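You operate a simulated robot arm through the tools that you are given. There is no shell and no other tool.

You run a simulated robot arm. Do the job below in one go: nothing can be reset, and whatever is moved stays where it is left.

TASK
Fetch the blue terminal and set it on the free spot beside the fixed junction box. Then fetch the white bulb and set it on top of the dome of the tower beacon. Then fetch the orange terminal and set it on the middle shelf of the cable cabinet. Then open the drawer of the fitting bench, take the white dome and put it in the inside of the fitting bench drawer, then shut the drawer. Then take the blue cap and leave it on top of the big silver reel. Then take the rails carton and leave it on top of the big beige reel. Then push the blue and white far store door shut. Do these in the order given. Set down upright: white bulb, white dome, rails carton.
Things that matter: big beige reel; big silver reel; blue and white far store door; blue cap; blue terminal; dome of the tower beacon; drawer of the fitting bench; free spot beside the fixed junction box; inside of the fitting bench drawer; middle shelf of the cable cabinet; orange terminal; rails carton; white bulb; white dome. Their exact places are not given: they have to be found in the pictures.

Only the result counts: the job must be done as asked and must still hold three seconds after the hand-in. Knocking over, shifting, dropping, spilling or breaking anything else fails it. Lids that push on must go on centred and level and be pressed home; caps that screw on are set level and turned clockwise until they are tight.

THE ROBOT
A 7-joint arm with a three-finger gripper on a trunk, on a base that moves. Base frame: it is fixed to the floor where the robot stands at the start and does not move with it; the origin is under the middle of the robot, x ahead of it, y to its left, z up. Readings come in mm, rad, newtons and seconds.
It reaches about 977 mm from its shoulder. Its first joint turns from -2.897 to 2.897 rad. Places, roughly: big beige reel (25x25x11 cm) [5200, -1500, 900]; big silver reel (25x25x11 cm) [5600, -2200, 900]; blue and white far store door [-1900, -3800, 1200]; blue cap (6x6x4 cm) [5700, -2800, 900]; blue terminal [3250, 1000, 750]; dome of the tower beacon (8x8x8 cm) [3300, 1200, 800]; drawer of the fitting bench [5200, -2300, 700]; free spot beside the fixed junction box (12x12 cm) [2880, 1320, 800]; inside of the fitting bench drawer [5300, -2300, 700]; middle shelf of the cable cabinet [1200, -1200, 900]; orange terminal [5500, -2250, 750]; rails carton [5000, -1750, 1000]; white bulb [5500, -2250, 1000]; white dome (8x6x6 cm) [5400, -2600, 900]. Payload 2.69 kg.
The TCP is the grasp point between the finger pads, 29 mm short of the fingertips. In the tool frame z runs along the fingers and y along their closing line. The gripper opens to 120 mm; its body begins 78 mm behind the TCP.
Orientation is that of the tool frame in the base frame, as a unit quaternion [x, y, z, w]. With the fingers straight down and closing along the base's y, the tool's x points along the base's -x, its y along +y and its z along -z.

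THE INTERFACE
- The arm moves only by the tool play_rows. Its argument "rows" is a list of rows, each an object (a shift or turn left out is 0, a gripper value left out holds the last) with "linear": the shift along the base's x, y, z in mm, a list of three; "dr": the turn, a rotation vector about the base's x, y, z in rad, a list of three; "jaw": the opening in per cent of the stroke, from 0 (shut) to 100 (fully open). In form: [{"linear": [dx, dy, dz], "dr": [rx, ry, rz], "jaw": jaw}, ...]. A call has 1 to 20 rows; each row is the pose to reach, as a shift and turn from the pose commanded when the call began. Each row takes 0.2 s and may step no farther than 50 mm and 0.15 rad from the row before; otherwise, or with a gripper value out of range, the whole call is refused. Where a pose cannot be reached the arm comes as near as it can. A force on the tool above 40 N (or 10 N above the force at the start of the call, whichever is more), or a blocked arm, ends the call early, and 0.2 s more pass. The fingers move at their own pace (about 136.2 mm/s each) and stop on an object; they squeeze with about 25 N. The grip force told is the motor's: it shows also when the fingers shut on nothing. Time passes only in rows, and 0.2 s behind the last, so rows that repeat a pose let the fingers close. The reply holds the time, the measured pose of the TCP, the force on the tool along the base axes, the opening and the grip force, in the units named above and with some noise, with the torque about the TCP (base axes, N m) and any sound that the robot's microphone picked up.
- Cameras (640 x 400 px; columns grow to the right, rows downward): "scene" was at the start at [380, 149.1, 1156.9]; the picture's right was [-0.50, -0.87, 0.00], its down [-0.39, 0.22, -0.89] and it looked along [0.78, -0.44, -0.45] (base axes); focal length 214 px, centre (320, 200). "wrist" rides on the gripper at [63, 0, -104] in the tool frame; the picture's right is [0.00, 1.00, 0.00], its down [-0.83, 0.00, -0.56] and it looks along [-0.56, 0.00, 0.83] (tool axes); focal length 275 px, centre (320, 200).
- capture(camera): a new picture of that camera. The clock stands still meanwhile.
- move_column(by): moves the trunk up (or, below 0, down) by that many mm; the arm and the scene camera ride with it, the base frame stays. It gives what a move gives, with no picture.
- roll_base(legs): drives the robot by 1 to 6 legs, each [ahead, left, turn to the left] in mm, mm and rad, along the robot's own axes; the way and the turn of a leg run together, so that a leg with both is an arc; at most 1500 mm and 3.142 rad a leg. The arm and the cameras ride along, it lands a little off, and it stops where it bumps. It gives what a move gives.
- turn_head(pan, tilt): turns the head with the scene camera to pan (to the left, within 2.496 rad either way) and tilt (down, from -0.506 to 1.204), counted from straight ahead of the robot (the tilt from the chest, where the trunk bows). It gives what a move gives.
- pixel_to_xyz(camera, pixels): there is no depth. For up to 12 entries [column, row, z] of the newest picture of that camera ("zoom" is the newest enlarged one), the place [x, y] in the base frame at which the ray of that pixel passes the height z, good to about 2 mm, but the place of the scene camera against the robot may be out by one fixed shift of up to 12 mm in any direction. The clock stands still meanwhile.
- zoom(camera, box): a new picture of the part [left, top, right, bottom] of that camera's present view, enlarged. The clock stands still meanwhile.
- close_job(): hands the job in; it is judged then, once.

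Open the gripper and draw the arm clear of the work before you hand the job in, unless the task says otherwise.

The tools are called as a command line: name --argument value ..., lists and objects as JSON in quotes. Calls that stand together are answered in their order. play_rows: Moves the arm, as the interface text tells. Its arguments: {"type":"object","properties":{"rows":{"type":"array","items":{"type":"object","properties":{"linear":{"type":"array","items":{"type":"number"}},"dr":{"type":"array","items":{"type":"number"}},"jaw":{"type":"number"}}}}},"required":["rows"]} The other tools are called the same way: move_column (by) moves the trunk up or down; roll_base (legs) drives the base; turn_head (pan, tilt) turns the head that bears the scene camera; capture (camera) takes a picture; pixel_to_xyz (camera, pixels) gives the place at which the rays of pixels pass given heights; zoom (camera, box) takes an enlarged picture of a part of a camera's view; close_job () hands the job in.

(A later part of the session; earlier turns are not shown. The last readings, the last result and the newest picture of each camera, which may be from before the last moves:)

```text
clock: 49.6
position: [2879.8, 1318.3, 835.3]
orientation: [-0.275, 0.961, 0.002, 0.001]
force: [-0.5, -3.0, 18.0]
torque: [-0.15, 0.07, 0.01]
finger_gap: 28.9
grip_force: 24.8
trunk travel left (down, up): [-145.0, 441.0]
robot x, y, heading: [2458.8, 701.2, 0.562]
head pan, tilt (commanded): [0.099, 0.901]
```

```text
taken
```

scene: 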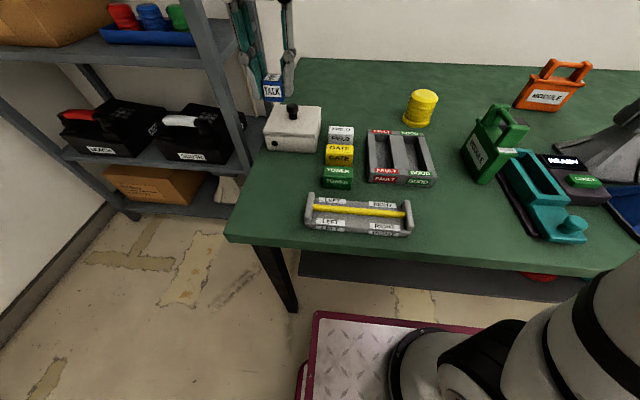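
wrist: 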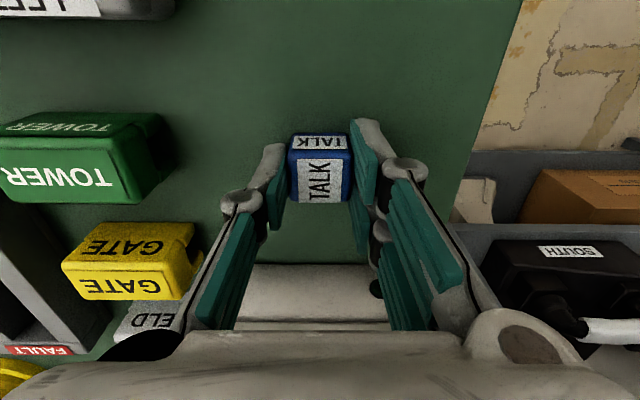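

TALK is on the bench (18 N contact). I open the jaw to 40 % and rise.

play_rows --rows '[{"linear": [0, 0, 0], "jaw": 38}, {"linear": [0, 0, 0], "jaw": 38}, {"linear": [0, 0, 0], "jaw": 38}, {"linear": [0, 0, 25], "jaw": 38}, {"linear": [0, 0, 70]}, {"linear": [0, 0, 115]}, {"linear": [0, 0, 160]}, {"linear": [0, 0, 205]}, {"linear": [0, 0, 250]}, {"linear": [0, 0, 250]}]'

capture --camera "wrist"

capture --camera "scene"

```text
clock: 51.8
position: [2879.2, 1318.4, 1082.6]
orientation: [-0.274, 0.962, 0.0, 0.0]
force: [-0.2, -0.5, -0.1]
torque: [0.01, -0.01, 0.04]
finger_gap: 45.5
grip_force: 0.1
trunk travel left (down, up): [-145.0, 441.0]
robot x, y, heading: [2458.4, 694.3, 0.554]
head pan, tilt (commanded): [0.099, 0.901]
```

```text
taken
```

wrist: 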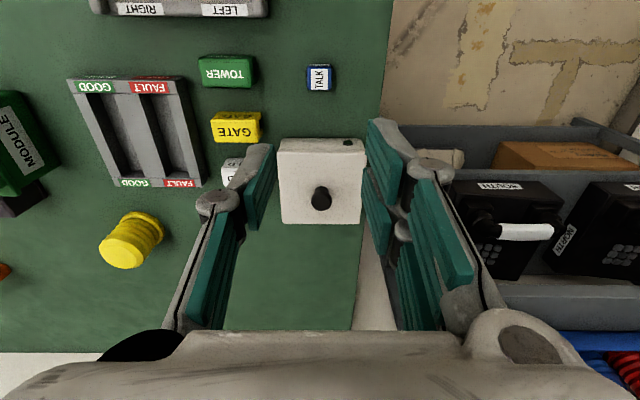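

```text
taken
```

scene: 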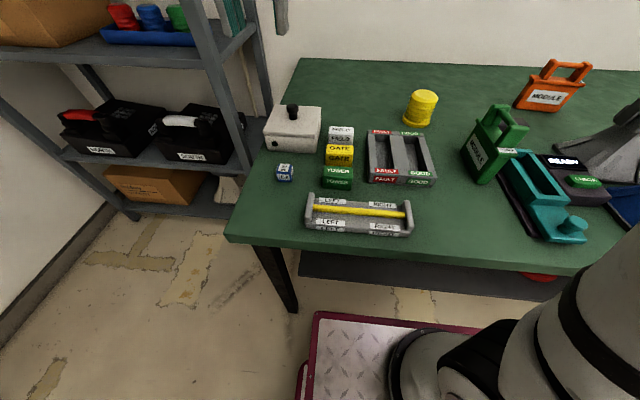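

TALK stands on the free spot (wrist 318,78). Next comes the white bulb: I tuck the arm to the front of the robot before driving to the red bench.

play_rows --rows '[{"linear": [12, -45.5, 5]}, {"linear": [24, -91, 10]}, {"linear": [36, -136.5, 15]}, {"linear": [48, -182, 15]}, {"linear": [60, -227.5, 15]}, {"linear": [72, -273, 15]}, {"linear": [84, -318.5, 15]}, {"linear": [96, -364, 15]}, {"linear": [107.8, -409.8, 15]}, {"linear": [107.8, -409.8, 15]}]'

capture --camera "wrist"

```text
clock: 54.0
position: [2989.2, 908.5, 1100.2]
orientation: [-0.275, 0.961, 0.0, -0.001]
force: [0.3, -0.7, 0.1]
torque: [-0.01, -0.01, 0.0]
finger_gap: 45.5
grip_force: 0.1
trunk travel left (down, up): [-145.0, 441.0]
robot x, y, heading: [2456.4, 700.0, 0.559]
head pan, tilt (commanded): [0.099, 0.901]
```

```text
taken
```

wrist: 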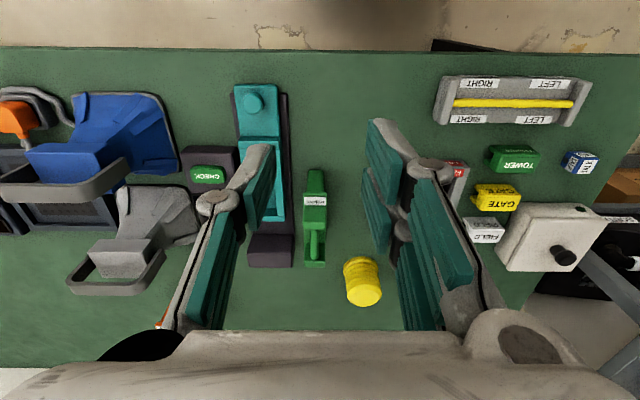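

I back away from the green bench 450 mm and look to the right along the aisle before driving sideways to the red bench.

roll_base --legs '[[-450, 0, 0]]'

turn_head --pan -0.9 --tilt 0.4

capture --camera "scene"

turn_head --pan -1.9 --tilt 0.4

capture --camera "scene"

```text
clock: 56.8
position: [2604.8, 666.7, 1101.0]
orientation: [-0.271, 0.963, 0.0, 0.0]
force: [-0.8, -0.1, 0.4]
torque: [-0.03, 0.0, -0.01]
finger_gap: 45.5
grip_force: 0.0
trunk travel left (down, up): [-145.0, 441.0]
robot x, y, heading: [2074.4, 461.7, 0.548]
head pan, tilt (commanded): [0.099, 0.901]
```

```text
clock: 58.0
position: [2603.4, 666.7, 1099.6]
orientation: [-0.272, 0.962, 0.001, 0.0]
force: [-0.2, 1.9, 0.2]
torque: [0.02, -0.01, 0.0]
finger_gap: 45.5
grip_force: 0.1
trunk travel left (down, up): [-145.0, 441.0]
robot x, y, heading: [2072.5, 462.6, 0.55]
head pan, tilt (commanded): [-0.901, 0.4]
```

```text
taken
```

scene: 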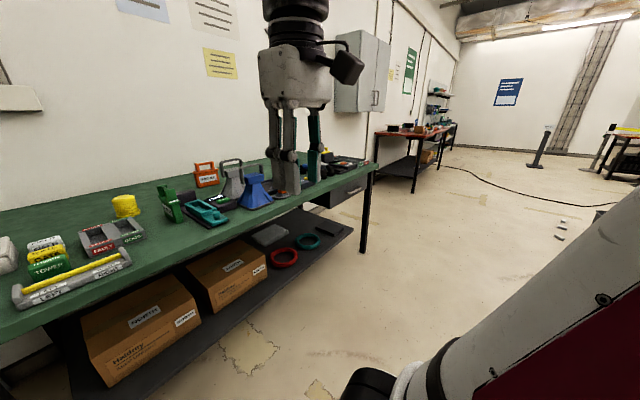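

```text
clock: 59.3
position: [2604.3, 666.9, 1100.3]
orientation: [-0.271, 0.963, 0.0, 0.0]
force: [-0.1, -0.2, 0.0]
torque: [0.0, 0.03, 0.03]
finger_gap: 45.8
grip_force: 0.1
trunk travel left (down, up): [-145.0, 441.0]
robot x, y, heading: [2074.5, 457.0, 0.55]
head pan, tilt (commanded): [-1.901, 0.4]
```

```text
taken
```

scene: 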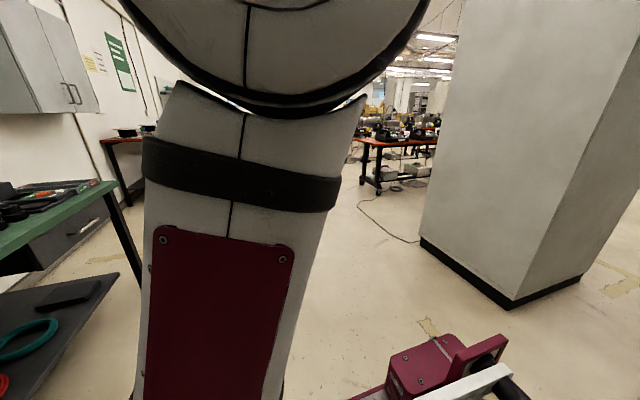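

A black cable lies on the floor between here and the red bench. I locate it along with the red bench's legs.

pixel_to_xyz --camera "scene" --pixels '[[360, 205, 0], [380, 230, 0], [415, 243, 0], [420, 245, 0], [507, 305, 0], [580, 278, 0], [378, 195, 0], [360, 172, 0]]'

turn_head --pan -0.9 --tilt 0.4

capture --camera "scene"

pixel_to_xyz --camera "scene" --pixels '[[460, 168, 0], [500, 187, 0], [560, 200, 0], [610, 205, 0], [414, 192, 0], [362, 252, 0], [535, 168, 0], [600, 182, 0], [562, 237, 0]]'

zoom --camera "scene" --box '[360, 80, 520, 220]'

```text
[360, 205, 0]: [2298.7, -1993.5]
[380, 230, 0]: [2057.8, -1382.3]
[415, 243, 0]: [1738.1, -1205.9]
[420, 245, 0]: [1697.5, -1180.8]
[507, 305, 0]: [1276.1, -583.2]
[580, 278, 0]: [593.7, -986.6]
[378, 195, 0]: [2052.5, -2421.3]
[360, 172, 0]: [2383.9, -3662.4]
```

```text
clock: 60.6
position: [2604.3, 665.0, 1100.1]
orientation: [-0.271, 0.962, 0.0, 0.0]
force: [0.1, -0.3, -0.7]
torque: [0.01, 0.03, 0.01]
finger_gap: 45.5
grip_force: 0.1
trunk travel left (down, up): [-145.0, 441.0]
robot x, y, heading: [2070.1, 459.5, 0.553]
head pan, tilt (commanded): [-0.901, 0.4]
```

```text
taken
```

scene: 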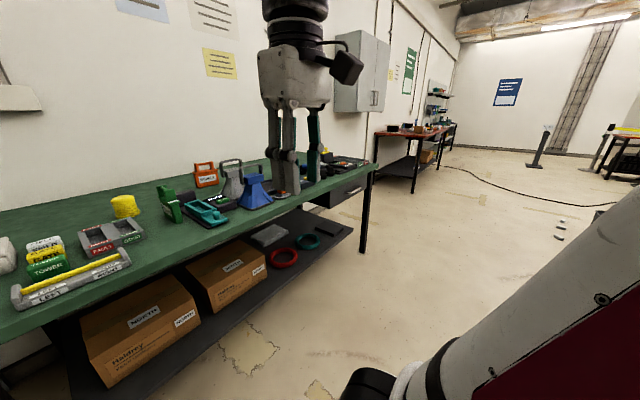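

```text
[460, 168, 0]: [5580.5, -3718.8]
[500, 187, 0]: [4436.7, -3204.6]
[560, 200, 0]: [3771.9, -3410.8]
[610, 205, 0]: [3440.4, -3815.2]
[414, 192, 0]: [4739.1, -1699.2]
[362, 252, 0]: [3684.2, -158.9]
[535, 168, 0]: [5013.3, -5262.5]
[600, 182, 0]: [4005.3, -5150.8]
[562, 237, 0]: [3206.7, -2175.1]
```

```text
2.86 times, centred on (440, 150) of scene
```

zoom: 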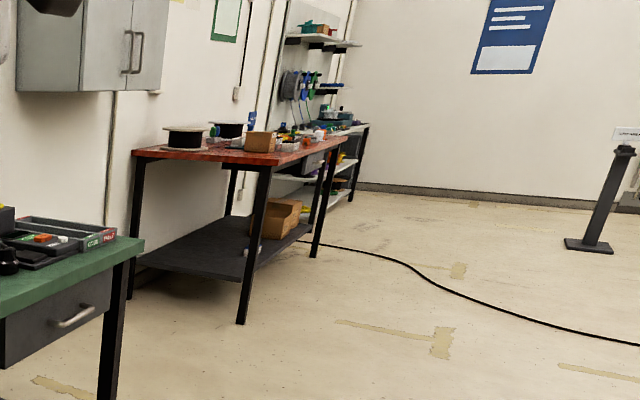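

The way to the red bench is clear of obstacles (cable stays right of my station). I drive sideways to the right about 3.9 m in three legs.

roll_base --legs '[[110, -1310, 0], [110, -1310, 0], [100, -1310, 0]]'

turn_head --pan 0.0 --tilt 0.6

capture --camera "scene"

capture --camera "wrist"

```text
clock: 79.4
position: [4874.3, -2512.9, 1100.2]
orientation: [-0.272, 0.962, 0.0, 0.0]
force: [0.9, 0.9, 0.2]
torque: [0.01, 0.03, 0.01]
finger_gap: 45.6
grip_force: 0.0
trunk travel left (down, up): [-145.0, 441.0]
robot x, y, heading: [4344.8, -2719.2, 0.55]
head pan, tilt (commanded): [-0.901, 0.4]
```

```text
clock: 80.6
position: [4872.6, -2511.6, 1101.0]
orientation: [-0.272, 0.962, 0.0, 0.0]
force: [-0.9, 0.1, 0.4]
torque: [0.0, 0.02, -0.02]
finger_gap: 45.7
grip_force: 0.1
trunk travel left (down, up): [-145.0, 441.0]
robot x, y, heading: [4343.5, -2718.6, 0.549]
head pan, tilt (commanded): [0.0, 0.6]
```

```text
taken
```

scene: 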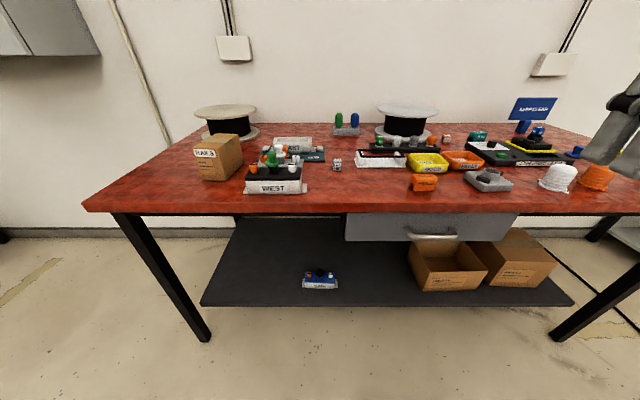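

```text
taken
```

wrist: 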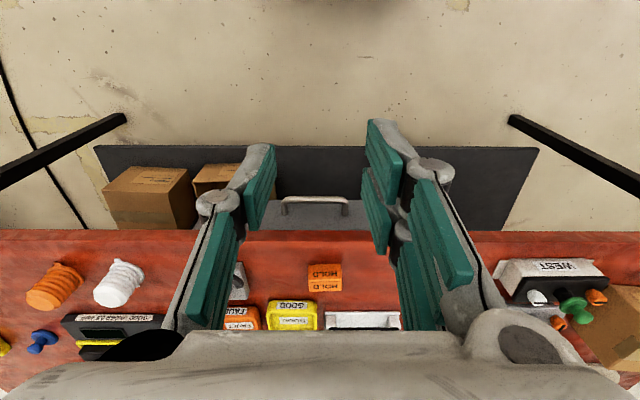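

Red bench objects are visible: carton (218,157), reels (228,122), (405,120), white dome (557,178). I raise the trunk 300 mm and zoom for detail.

move_column --by 300

turn_head --pan 0.0 --tilt 0.7

capture --camera "scene"

zoom --camera "scene" --box '[180, 90, 340, 190]'

zoom --camera "scene" --box '[320, 90, 480, 190]'

zoom --camera "scene" --box '[440, 90, 600, 190]'

capture --camera "wrist"

```text
clock: 83.6
position: [4873.7, -2512.7, 1400.6]
orientation: [-0.273, 0.962, 0.0, -0.001]
force: [0.8, 0.3, -0.7]
torque: [0.02, 0.01, 0.01]
finger_gap: 45.7
grip_force: 0.0
trunk travel left (down, up): [-445.0, 141.0]
robot x, y, heading: [4343.7, -2721.0, 0.55]
head pan, tilt (commanded): [0.0, 0.6]
```

```text
clock: 84.3
position: [4872.7, -2513.8, 1400.4]
orientation: [-0.272, 0.962, -0.001, 0.0]
force: [-0.7, 0.1, 0.1]
torque: [-0.01, 0.01, 0.03]
finger_gap: 45.9
grip_force: 0.1
trunk travel left (down, up): [-445.0, 141.0]
robot x, y, heading: [4339.8, -2721.1, 0.555]
head pan, tilt (commanded): [0.0, 0.7]
```

```text
taken
```

scene: 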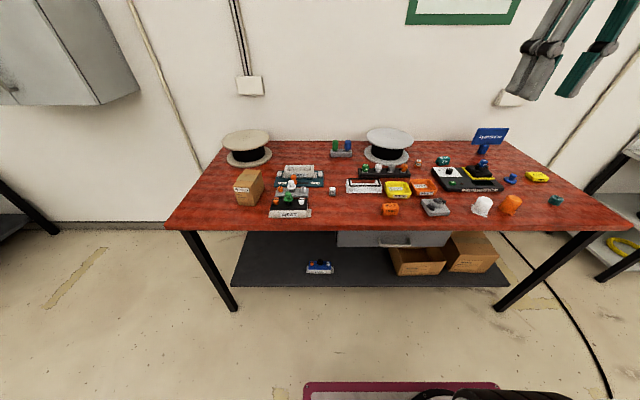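

```text
4.00 times, centred on (260, 140) of scene
```

zoom: 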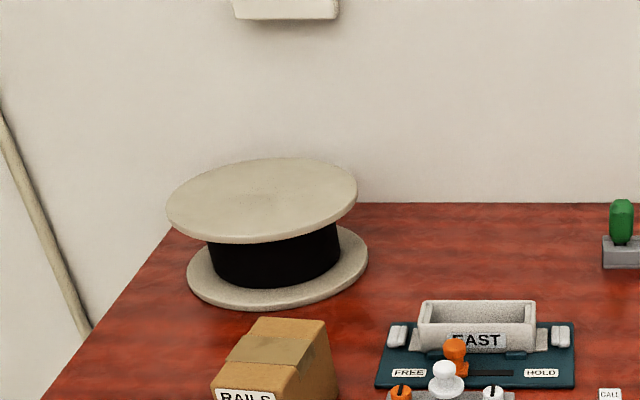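

```text
4.00 times, centred on (400, 140) of scene
```

zoom: 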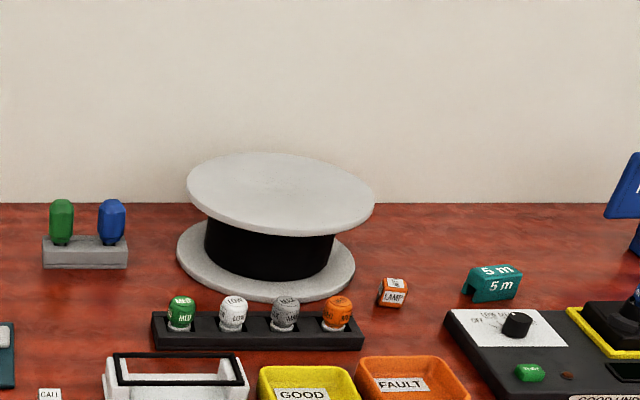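

```text
4.00 times, centred on (520, 140) of scene
```

zoom: 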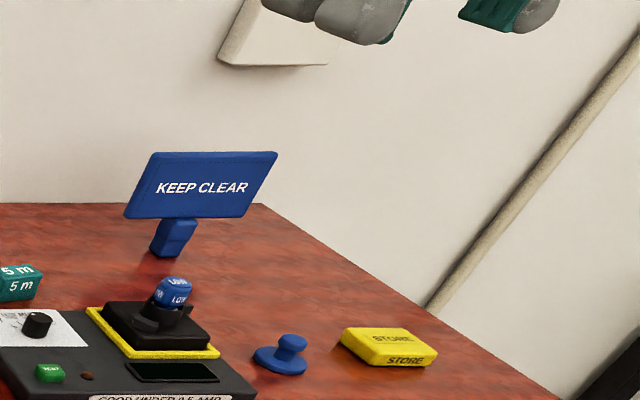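

```text
taken
```

wrist: 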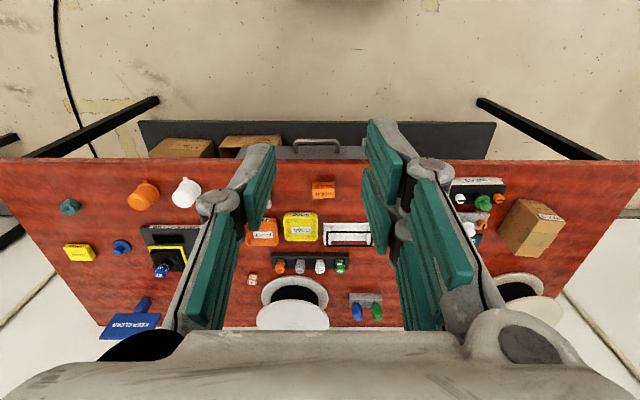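

White bulb candidate: second bulb in the black rack (scene ~(378,168)); orange terminal candidates: LAMP cube (418,163) and HOLD block (390,209). I compute their places.

capture --camera "scene"

pixel_to_xyz --camera "scene" --pixels '[[418, 165, 800], [418, 165, 820], [390, 211, 820], [378, 168, 850], [332, 192, 815], [386, 158, 800], [246, 160, 800], [248, 200, 800], [482, 210, 800], [512, 178, 820], [410, 243, 700], [167, 228, 800]]'

pixel_to_xyz --camera "wrist" --pixels '[[252, 281, 800], [252, 281, 820], [324, 190, 800], [324, 190, 820], [320, 266, 850], [320, 266, 870], [188, 192, 820], [122, 247, 820]]'

```text
taken
```

scene: 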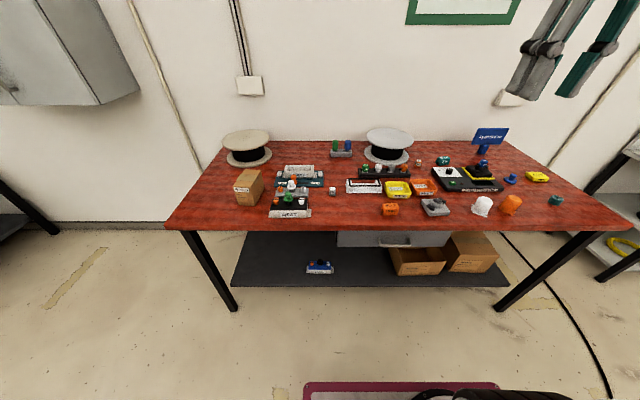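

```text
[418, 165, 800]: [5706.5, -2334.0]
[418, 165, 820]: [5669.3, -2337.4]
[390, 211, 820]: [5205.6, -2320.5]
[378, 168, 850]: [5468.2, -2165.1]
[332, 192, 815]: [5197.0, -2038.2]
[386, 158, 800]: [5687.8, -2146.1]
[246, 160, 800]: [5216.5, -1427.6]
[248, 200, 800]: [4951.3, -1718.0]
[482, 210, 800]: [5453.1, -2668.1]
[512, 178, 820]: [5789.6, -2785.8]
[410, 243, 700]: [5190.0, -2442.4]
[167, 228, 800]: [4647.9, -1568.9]
```

```text
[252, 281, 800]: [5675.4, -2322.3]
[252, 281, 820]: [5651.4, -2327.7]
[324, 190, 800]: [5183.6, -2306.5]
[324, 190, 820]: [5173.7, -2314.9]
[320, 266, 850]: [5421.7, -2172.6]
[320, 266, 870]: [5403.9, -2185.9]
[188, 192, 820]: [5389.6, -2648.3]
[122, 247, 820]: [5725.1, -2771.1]
```

LAMP (≈(5619,-2340)) fits the orange terminal's rough place and the white LOW bulb in the rack (≈(5405,-2185)) fits the white bulb. I drive 270 mm nearer and look from the wrist.

roll_base --legs '[[270, 0, 0]]'

capture --camera "wrist"

capture --camera "scene"

```text
clock: 86.2
position: [5100.4, -2370.3, 1400.2]
orientation: [-0.275, 0.962, 0.0, 0.0]
force: [-1.0, -0.6, -0.2]
torque: [0.03, 0.05, -0.02]
finger_gap: 45.7
grip_force: 0.0
trunk travel left (down, up): [-445.0, 141.0]
robot x, y, heading: [4570.0, -2579.4, 0.554]
head pan, tilt (commanded): [0.0, 0.7]
```

```text
taken
```

wrist: 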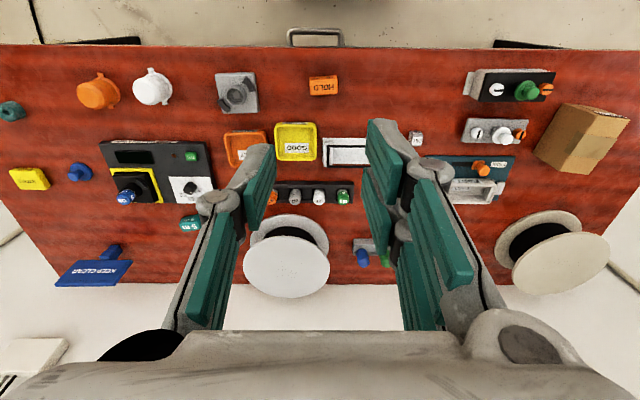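

```text
taken
```

scene: 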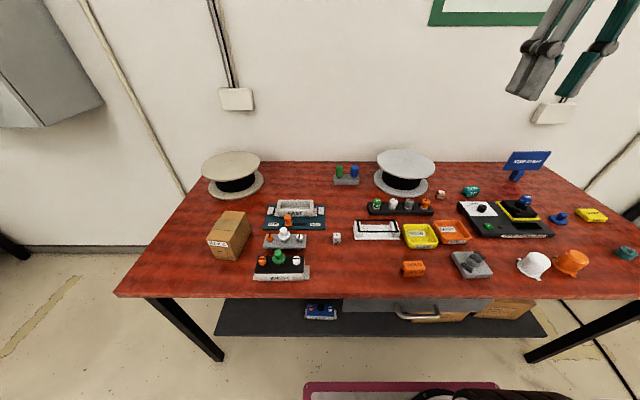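

I zoom both cameras on the rack and HOLD block to triangulate heights.

zoom --camera "wrist" --box '[260, 160, 370, 230]'

pixel_to_xyz --camera "zoom" --pixels '[[345, 205, 900], [345, 205, 880], [345, 205, 860], [345, 225, 860], [345, 180, 840]]'

zoom --camera "scene" --box '[360, 180, 450, 230]'

pixel_to_xyz --camera "zoom" --pixels '[[232, 130, 900], [232, 130, 880], [232, 200, 860], [565, 100, 840]]'

```text
5.71 times, centred on (315, 195) of wrist
```

zoom: 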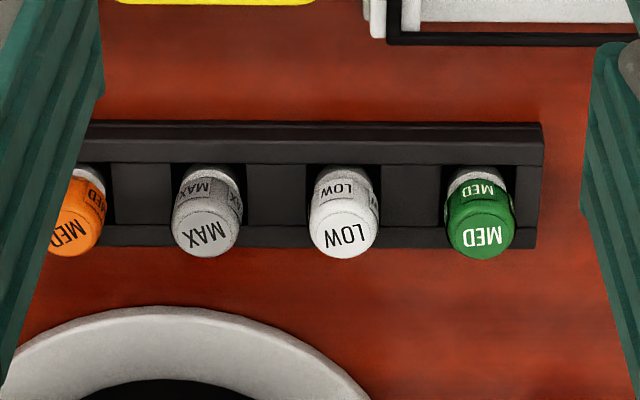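

```text
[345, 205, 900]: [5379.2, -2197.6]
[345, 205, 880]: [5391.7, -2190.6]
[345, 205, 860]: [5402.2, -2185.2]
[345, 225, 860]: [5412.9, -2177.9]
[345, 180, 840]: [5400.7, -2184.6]
```

```text
7.11 times, centred on (405, 205) of scene
```

zoom: 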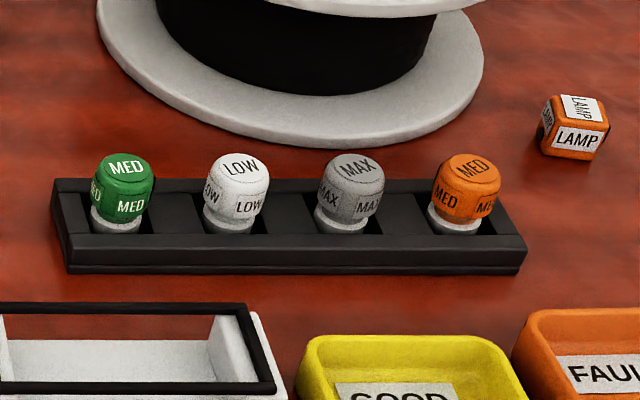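

```text
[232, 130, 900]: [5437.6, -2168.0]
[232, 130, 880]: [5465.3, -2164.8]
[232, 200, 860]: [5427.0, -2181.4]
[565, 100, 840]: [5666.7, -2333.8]
```

I triangulate the bulb's top (wrist (319.4,201.1), scene (393.8,200.1)), the LAMP top (scene (441.2,191.7)) and the rack's near edge.

pixel_to_xyz --camera "wrist" --pixels '[[319.4, 201.1, 860], [319.4, 201.1, 900], [319.4, 181.5, 830], [319.4, 181.5, 850], [354, 181.5, 830], [354, 181.5, 850], [324, 92, 830], [324, 92, 850]]'

pixel_to_xyz --camera "scene" --pixels '[[393.8, 200.1, 860], [393.8, 200.1, 900], [369.4, 215.3, 830], [369.4, 215.3, 850], [441.2, 191.7, 840], [441.2, 191.7, 860], [117, 296, 830], [117, 296, 850]]'

```text
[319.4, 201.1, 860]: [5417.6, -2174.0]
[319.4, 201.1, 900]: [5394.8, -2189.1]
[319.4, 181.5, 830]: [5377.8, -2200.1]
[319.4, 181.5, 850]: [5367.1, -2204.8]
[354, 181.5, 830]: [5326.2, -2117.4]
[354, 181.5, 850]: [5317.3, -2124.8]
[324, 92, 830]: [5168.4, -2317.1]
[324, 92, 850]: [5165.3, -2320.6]
```

```text
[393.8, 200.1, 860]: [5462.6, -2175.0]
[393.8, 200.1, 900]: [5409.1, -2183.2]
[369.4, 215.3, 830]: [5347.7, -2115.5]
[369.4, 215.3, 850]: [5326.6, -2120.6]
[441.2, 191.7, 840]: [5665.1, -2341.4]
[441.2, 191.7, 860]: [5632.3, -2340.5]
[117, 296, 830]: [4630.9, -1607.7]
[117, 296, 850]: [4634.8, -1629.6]
```

Scene bias muddles the height, so I lower the trunk 250 mm and take a second wrist view to triangulate with the wrist camera alone.

move_column --by -250

capture --camera "wrist"

zoom --camera "wrist" --box '[230, 200, 390, 300]'

```text
clock: 88.7
position: [5099.3, -2370.6, 1150.0]
orientation: [-0.275, 0.962, 0.0, 0.0]
force: [0.7, -0.2, -0.3]
torque: [0.0, 0.02, -0.01]
finger_gap: 45.6
grip_force: 0.0
trunk travel left (down, up): [-195.0, 391.0]
robot x, y, heading: [4569.2, -2573.5, 0.553]
head pan, tilt (commanded): [0.0, 0.7]
```

```text
taken
```

wrist: 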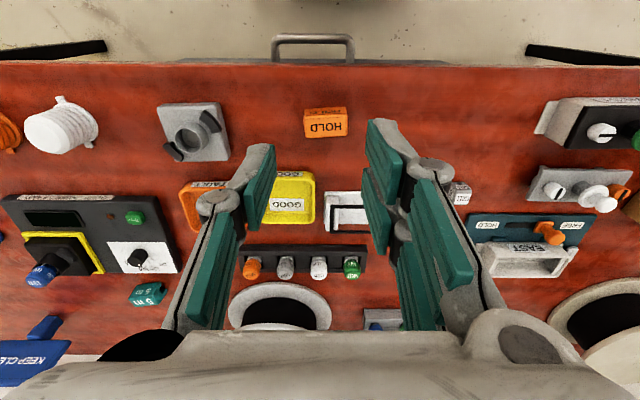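

```text
4.00 times, centred on (310, 250) of wrist
```

zoom: 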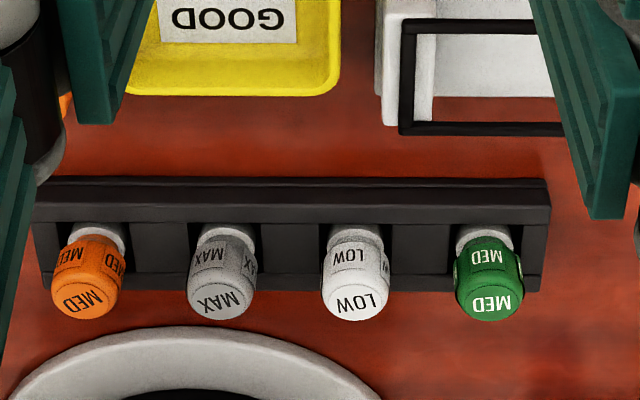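

Second wrist view: bulb top label at zoom (360,300), rack near-bottom right corner at (549,179). I compute their rays at several heights.

pixel_to_xyz --camera "zoom" --pixels '[[360, 300, 860], [360, 300, 900], [549, 179, 800], [549, 179, 830], [549, 179, 850], [36, 180, 830], [320, 280, 900], [388, 280, 900], [355, 322, 900]]'

```text
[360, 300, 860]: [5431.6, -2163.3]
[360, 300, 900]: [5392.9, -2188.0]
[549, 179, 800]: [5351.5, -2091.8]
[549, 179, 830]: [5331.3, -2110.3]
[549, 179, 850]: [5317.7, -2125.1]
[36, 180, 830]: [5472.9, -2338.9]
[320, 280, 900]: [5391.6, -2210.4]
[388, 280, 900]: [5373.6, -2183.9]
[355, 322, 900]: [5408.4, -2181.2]
```

The bench top is at about z=850 and the bulb's top centre at about (5397.5,-2186,895). I move the gripper to hover above it at z≈985.

play_rows --rows '[{"linear": [37, 23, -15]}, {"linear": [74.5, 46, -30]}, {"linear": [112, 69, -50]}, {"linear": [149, 92, -70]}, {"linear": [186, 115.5, -90]}, {"linear": [223.5, 138.5, -110]}, {"linear": [261, 162, -135]}, {"linear": [298, 185, -160]}, {"linear": [298, 185, -165]}, {"linear": [298, 185, -165]}]'

zoom --camera "wrist" --box '[220, 80, 420, 205]'

capture --camera "scene"

```text
refused: row 7 steps farther than a row can; nothing moved
```

```text
3.20 times, centred on (320, 142) of wrist
```

zoom: 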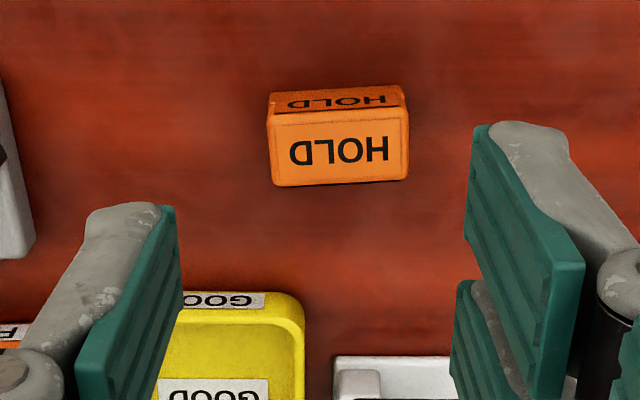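

```text
taken
```

scene: 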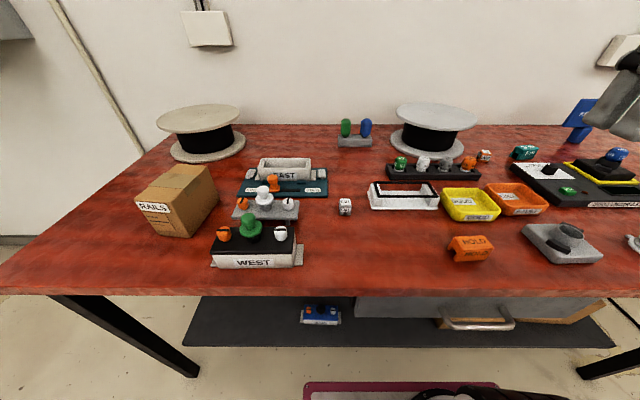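

One step was slightly too long and nothing moved; I resend the move with shorter steps.

play_rows --rows '[{"linear": [33, 20.5, -10]}, {"linear": [66, 41, -25]}, {"linear": [99, 61.5, -40]}, {"linear": [132, 82, -55]}, {"linear": [165, 102.5, -70]}, {"linear": [198, 123, -90]}, {"linear": [231, 143.5, -110]}, {"linear": [264, 164, -130]}, {"linear": [298, 185, -150]}, {"linear": [298, 185, -165]}, {"linear": [298, 185, -165]}]'

capture --camera "wrist"

zoom --camera "wrist" --box '[220, 80, 420, 205]'

capture --camera "scene"

```text
clock: 91.1
position: [5399.3, -2184.6, 984.4]
orientation: [-0.274, 0.962, 0.0, 0.0]
force: [-0.1, -0.3, -0.4]
torque: [0.02, 0.02, -0.02]
finger_gap: 45.5
grip_force: 0.1
trunk travel left (down, up): [-195.0, 391.0]
robot x, y, heading: [4568.5, -2579.8, 0.553]
head pan, tilt (commanded): [0.0, 0.7]
```

```text
taken
```

wrist: 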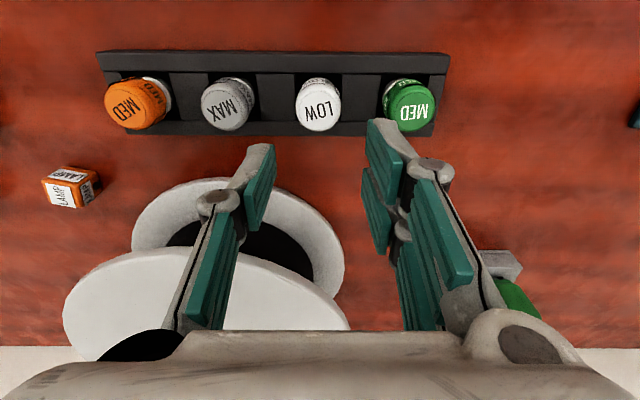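

```text
3.20 times, centred on (320, 142) of wrist
```

zoom: 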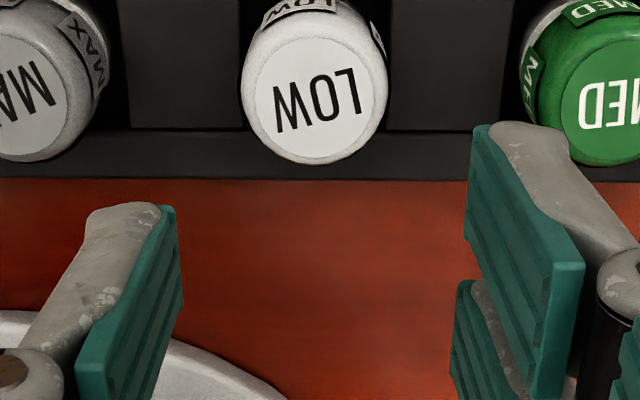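

```text
taken
```

scene: 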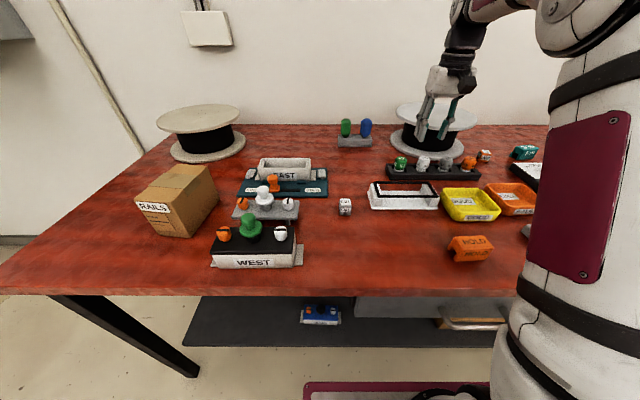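

Bulb top face is centred at zoom (317,98). I compute it and the reel's flange edge near the fingers.

pixel_to_xyz --camera "zoom" --pixels '[[317, 98, 895], [255, 98, 895], [378, 98, 895], [317, 38, 895], [317, 160, 895], [590, 110, 895], [25, 110, 895], [127, 128, 870], [127, 178, 850]]'

pixel_to_xyz --camera "wrist" --pixels '[[210, 182, 860], [210, 253, 960], [345, 325, 960], [70, 188, 880], [75, 205, 880], [62, 180, 880]]'

```text
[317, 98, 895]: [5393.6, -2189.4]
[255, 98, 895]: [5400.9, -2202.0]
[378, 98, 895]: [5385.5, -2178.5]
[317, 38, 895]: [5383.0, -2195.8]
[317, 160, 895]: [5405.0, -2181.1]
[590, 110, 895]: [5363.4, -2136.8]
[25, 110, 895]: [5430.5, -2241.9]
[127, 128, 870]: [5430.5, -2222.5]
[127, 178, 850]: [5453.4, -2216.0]
```

```text
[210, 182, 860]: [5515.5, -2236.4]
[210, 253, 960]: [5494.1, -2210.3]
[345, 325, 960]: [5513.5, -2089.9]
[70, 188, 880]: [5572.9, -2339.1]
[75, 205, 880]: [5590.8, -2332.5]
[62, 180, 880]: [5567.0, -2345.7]
```

The bulb's axis is at (5393.6,-2189.4). I shift there and descend to z≈925 for a check.

play_rows --rows '[{"linear": [-5.5, -5, -20]}, {"linear": [-5.5, -5, -45]}, {"linear": [-5.5, -5, -60]}, {"linear": [-5.5, -5, -60]}]'

capture --camera "wrist"

```text
clock: 92.1
position: [5394.0, -2189.1, 925.2]
orientation: [-0.274, 0.962, 0.0, 0.0]
force: [0.0, 0.2, -0.3]
torque: [-0.03, -0.02, -0.02]
finger_gap: 45.5
grip_force: 0.1
trunk travel left (down, up): [-195.0, 391.0]
robot x, y, heading: [4567.8, -2582.3, 0.552]
head pan, tilt (commanded): [0.0, 0.7]
```

```text
taken
```

wrist: 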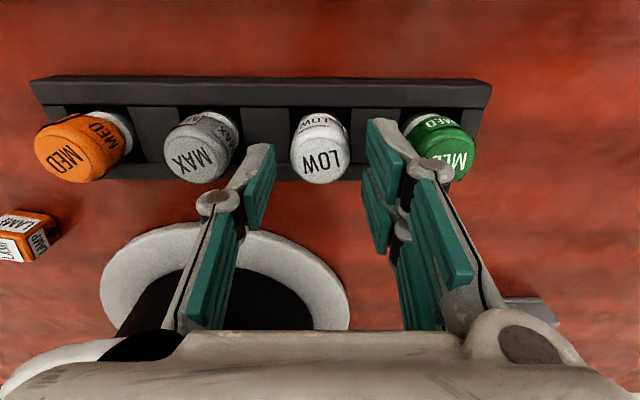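

The bulb is centred between the pads (column 320). I descend to z≈903 and close.

play_rows --rows '[{"linear": [0, 0, -10]}, {"linear": [0, 0, -18]}, {"linear": [0, 0, -22]}, {"linear": [0, 0, -22]}]'

capture --camera "wrist"

```text
clock: 93.1
position: [5392.9, -2190.6, 902.2]
orientation: [-0.274, 0.962, 0.0, 0.0]
force: [0.0, 0.1, 0.3]
torque: [-0.01, 0.0, 0.0]
finger_gap: 45.8
grip_force: 0.0
trunk travel left (down, up): [-195.0, 391.0]
robot x, y, heading: [4568.6, -2578.3, 0.555]
head pan, tilt (commanded): [0.0, 0.7]
```

```text
taken
```

wrist: 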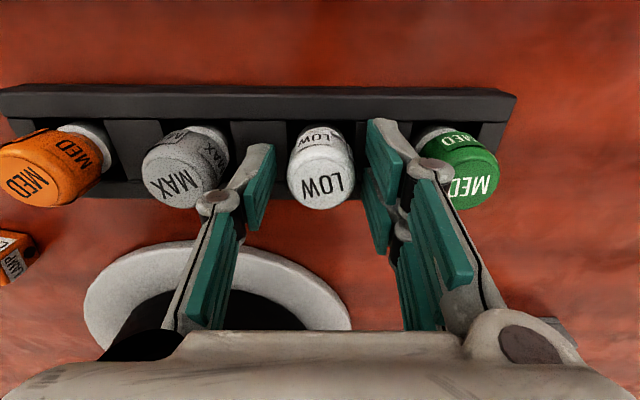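

No contact so far; the bulb is between the pads. I close the gripper on it.

play_rows --rows '[{"linear": [0.5, 0.5, -1], "jaw": 0}, {"linear": [0.5, 0.5, -1], "jaw": 0}, {"linear": [0.5, 0.5, -1], "jaw": 0}, {"linear": [0.5, 0.5, -1], "jaw": 0}]'

capture --camera "wrist"

```text
clock: 94.1
position: [5393.0, -2188.9, 901.4]
orientation: [-0.274, 0.962, 0.0, 0.001]
force: [-0.8, -1.3, 9.6]
torque: [-0.09, 0.07, 0.0]
finger_gap: 29.1
grip_force: 24.6
trunk travel left (down, up): [-195.0, 391.0]
robot x, y, heading: [4568.5, -2579.5, 0.56]
head pan, tilt (commanded): [0.0, 0.7]
```

```text
taken
```

wrist: 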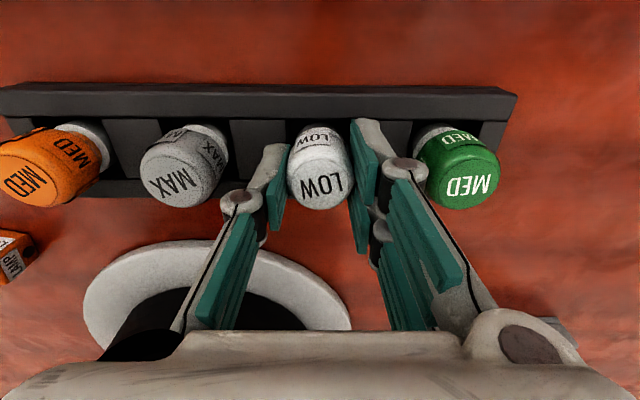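

Gripped at 29.1 mm with a light upward force. I lift slowly and check that the bulb comes free.

play_rows --rows '[{"linear": [0, 0, 8]}, {"linear": [0, 0, 20]}, {"linear": [0, 0, 45]}, {"linear": [0, 0, 80]}, {"linear": [0, 0, 80]}]'

capture --camera "wrist"

zoom --camera "scene" --box '[370, 60, 510, 200]'

```text
clock: 95.3
position: [5391.3, -2188.8, 981.6]
orientation: [-0.274, 0.962, 0.0, 0.0]
force: [-0.3, 0.5, -0.9]
torque: [0.04, 0.01, -0.03]
finger_gap: 29.2
grip_force: 24.5
trunk travel left (down, up): [-195.0, 391.0]
robot x, y, heading: [4568.0, -2579.7, 0.557]
head pan, tilt (commanded): [0.0, 0.7]
```

```text
taken
```

wrist: 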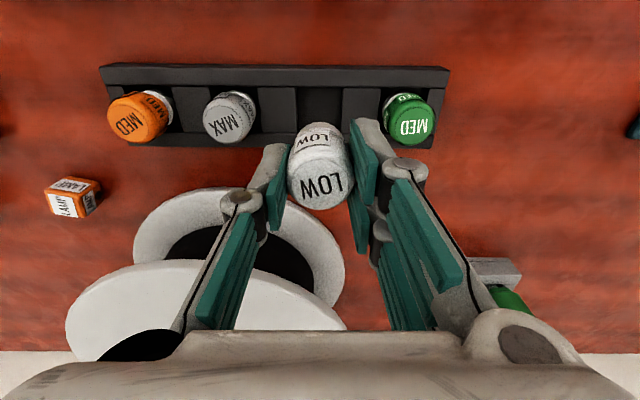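

```text
2.86 times, centred on (440, 130) of scene
```

zoom: 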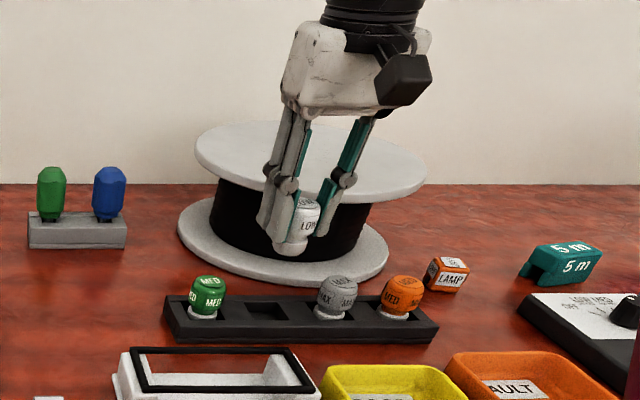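

The bulb is held upright. I raise it and pull the arm back toward the robot before driving.

play_rows --rows '[{"linear": [0, 0, 40]}, {"linear": [0, 0, 80]}, {"linear": [0, 0, 115]}, {"linear": [-38, -23.5, 115]}, {"linear": [-76, -47, 115]}, {"linear": [-114, -70.5, 115]}, {"linear": [-152, -94, 115]}, {"linear": [-190, -117.5, 115]}, {"linear": [-228, -141, 115]}, {"linear": [-266, -164, 115]}, {"linear": [-290, -179, 115]}, {"linear": [-290, -179, 115]}]'

roll_base --legs '[[-270, 0, 0], [75, 1300, 0], [65, 1300, 0], [60, 1296, 0]]'

turn_head --pan 0.0 --tilt 0.8

capture --camera "scene"

capture --camera "wrist"

```text
clock: 97.9
position: [5104.1, -2371.4, 1097.5]
orientation: [-0.274, 0.962, 0.0, 0.0]
force: [-0.2, 0.3, -0.2]
torque: [-0.01, -0.03, -0.01]
finger_gap: 29.3
grip_force: 25.3
trunk travel left (down, up): [-195.0, 391.0]
robot x, y, heading: [4569.6, -2579.9, 0.552]
head pan, tilt (commanded): [0.0, 0.7]
```

```text
clock: 118.4
position: [3001.8, 934.8, 1097.6]
orientation: [-0.269, 0.963, 0.001, 0.0]
force: [0.5, 0.2, -0.2]
torque: [-0.02, 0.02, -0.04]
finger_gap: 28.8
grip_force: 25.5
trunk travel left (down, up): [-195.0, 391.0]
robot x, y, heading: [2465.5, 728.6, 0.547]
head pan, tilt (commanded): [0.0, 0.7]
```

```text
clock: 119.0
position: [3001.2, 935.6, 1097.4]
orientation: [-0.269, 0.963, 0.001, 0.0]
force: [0.1, 0.3, -0.1]
torque: [-0.02, 0.02, -0.01]
finger_gap: 29.1
grip_force: 25.1
trunk travel left (down, up): [-195.0, 391.0]
robot x, y, heading: [2463.9, 729.9, 0.541]
head pan, tilt (commanded): [0.0, 0.799]
```

```text
taken
```

scene: 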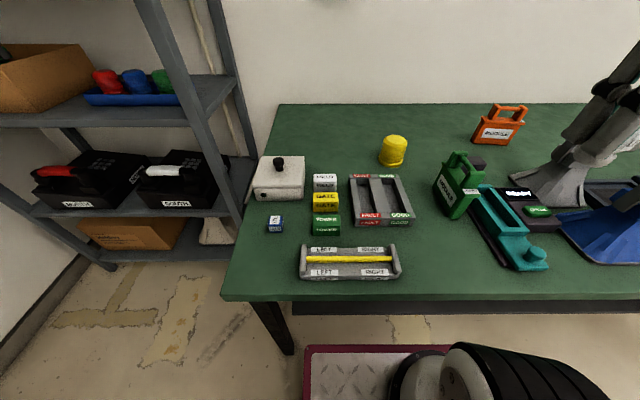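

```text
taken
```

wrist: 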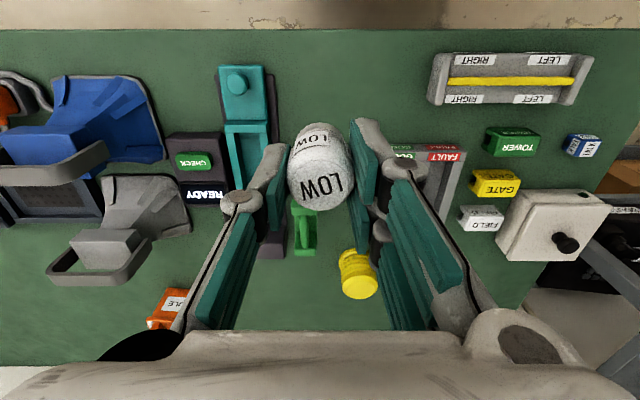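

I am back at the green bench with the bulb held. The dome shows at wrist (358,275); I zoom there to measure its top.

zoom --camera "wrist" --box '[310, 230, 410, 310]'

pixel_to_xyz --camera "zoom" --pixels '[[320, 290, 880], [320, 290, 890], [320, 290, 870], [300, 150, 800]]'

```text
5.00 times, centred on (360, 270) of wrist
```

zoom: 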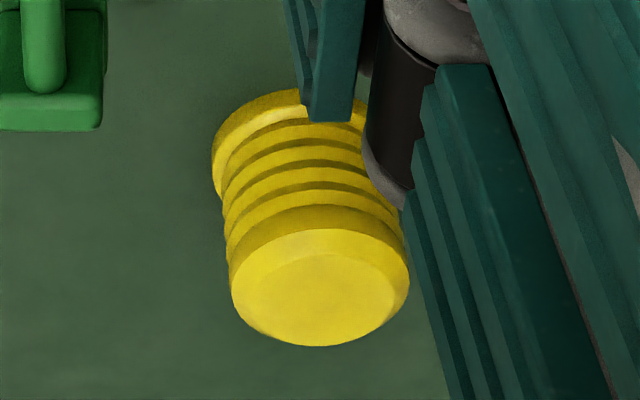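

```text
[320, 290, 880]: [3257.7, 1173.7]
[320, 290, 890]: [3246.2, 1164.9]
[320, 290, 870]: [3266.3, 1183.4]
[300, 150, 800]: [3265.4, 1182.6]
```

The dome's top centre is near (3270,1185), z≈865-880. I carry the bulb to hover above it at z≈1010.

play_rows --rows '[{"linear": [27, 25, -8]}, {"linear": [54, 50, -16]}, {"linear": [81, 75, -25]}, {"linear": [108, 100, -34]}, {"linear": [135, 125, -43]}, {"linear": [162, 150, -52]}, {"linear": [189, 175, -61]}, {"linear": [216, 200, -70]}, {"linear": [243, 225, -79]}, {"linear": [269, 250, -87]}, {"linear": [269, 250, -87]}]'

capture --camera "wrist"

capture --camera "scene"

```text
clock: 121.4
position: [3269.2, 1185.1, 1010.8]
orientation: [-0.268, 0.963, 0.0, 0.0]
force: [-0.3, 0.6, -0.3]
torque: [0.0, 0.03, -0.02]
finger_gap: 28.8
grip_force: 25.0
trunk travel left (down, up): [-195.0, 391.0]
robot x, y, heading: [2466.4, 728.7, 0.546]
head pan, tilt (commanded): [0.0, 0.799]
```

```text
taken
```

wrist: 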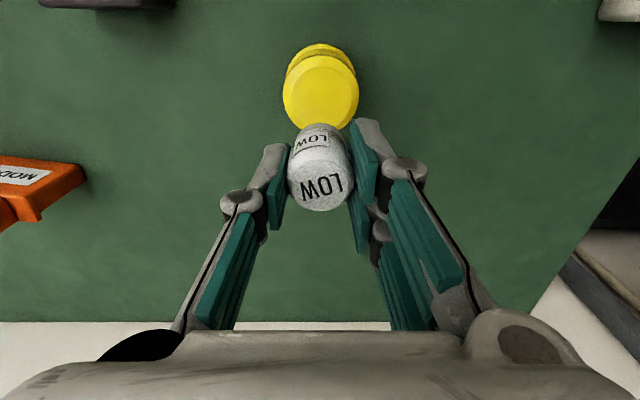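

```text
taken
```

scene: 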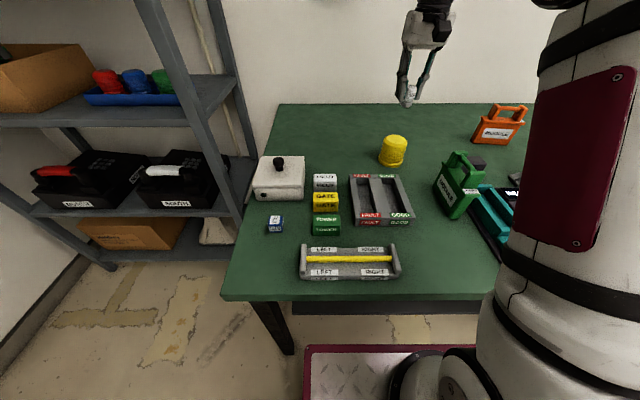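

The dome's top disc is seen at wrist (320,92). I compute its place for heights 860-885.

zoom --camera "wrist" --box '[260, 30, 380, 140]'

pixel_to_xyz --camera "wrist" --pixels '[[320, 92, 860], [320, 92, 870], [320, 92, 880], [283, 92, 870], [358, 92, 870], [320, 56, 870], [320, 129, 870], [320, 44, 800]]'

```text
3.64 times, centred on (320, 85) of wrist
```

zoom: 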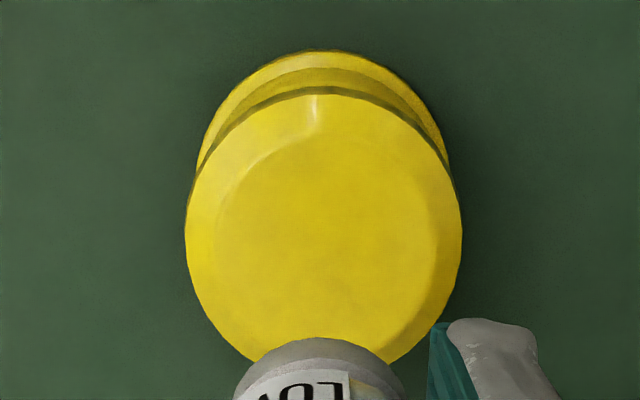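

```text
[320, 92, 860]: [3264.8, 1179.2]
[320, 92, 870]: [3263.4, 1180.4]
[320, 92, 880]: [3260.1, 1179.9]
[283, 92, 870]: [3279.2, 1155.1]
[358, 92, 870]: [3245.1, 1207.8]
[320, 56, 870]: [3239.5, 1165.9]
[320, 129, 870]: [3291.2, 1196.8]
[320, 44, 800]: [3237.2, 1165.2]
```

The dome axis is at about (3263,1180). I align and lower to z≈938, then look from the side with the scene camera.

play_rows --rows '[{"linear": [-6, -5, -25]}, {"linear": [-6, -5, -50]}, {"linear": [-6, -5, -72]}, {"linear": [-6, -5, -72]}]'

zoom --camera "scene" --box '[350, 80, 450, 180]'

capture --camera "wrist"

```text
clock: 122.4
position: [3263.9, 1179.8, 939.8]
orientation: [-0.268, 0.963, 0.0, 0.0]
force: [0.0, 0.3, 0.1]
torque: [-0.02, -0.04, -0.02]
finger_gap: 29.0
grip_force: 25.2
trunk travel left (down, up): [-195.0, 391.0]
robot x, y, heading: [2465.6, 729.2, 0.546]
head pan, tilt (commanded): [0.0, 0.799]
```

```text
4.00 times, centred on (400, 130) of scene
```

zoom: 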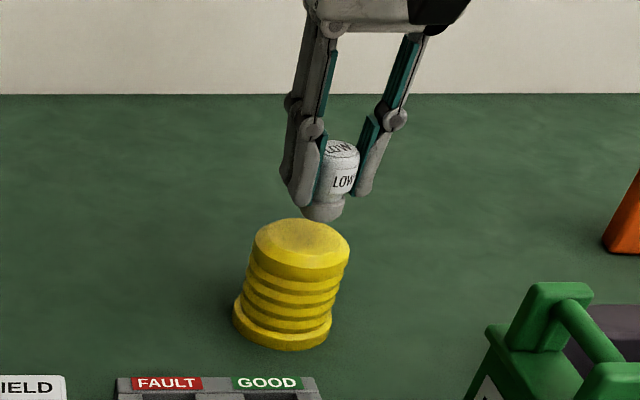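

```text
taken
```

wrist: 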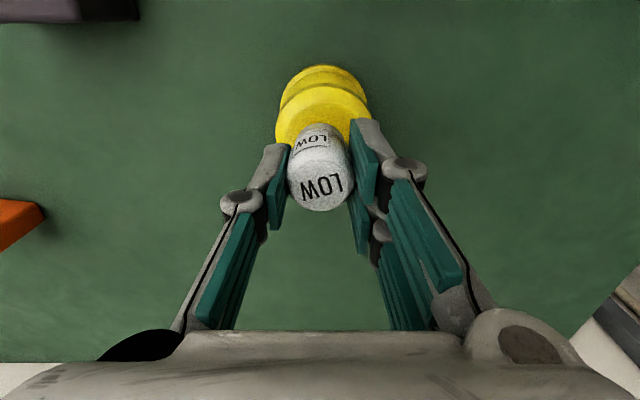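

To check lateral alignment I compare dome top (zoom 302,240) and bulb bottom (zoom 323,212) rays from the scene camera at matching heights.

zoom --camera "scene" --box '[370, 90, 430, 150]'

pixel_to_xyz --camera "scene" --pixels '[[395.5, 140, 870], [395.5, 140, 880], [400.7, 133, 890], [400.7, 133, 895], [400.7, 133, 900], [405, 117.5, 933]]'

```text
6.67 times, centred on (400, 120) of scene
```

zoom: 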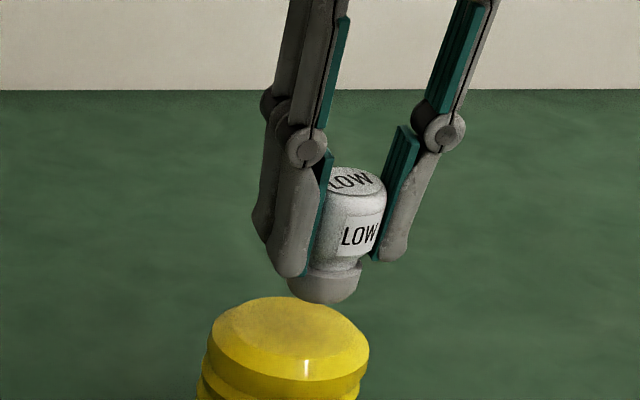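

```text
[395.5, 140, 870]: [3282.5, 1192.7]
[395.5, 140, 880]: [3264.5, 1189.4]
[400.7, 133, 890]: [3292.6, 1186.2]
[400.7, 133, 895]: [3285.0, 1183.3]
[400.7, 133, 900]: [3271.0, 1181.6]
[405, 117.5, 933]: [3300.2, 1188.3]
```

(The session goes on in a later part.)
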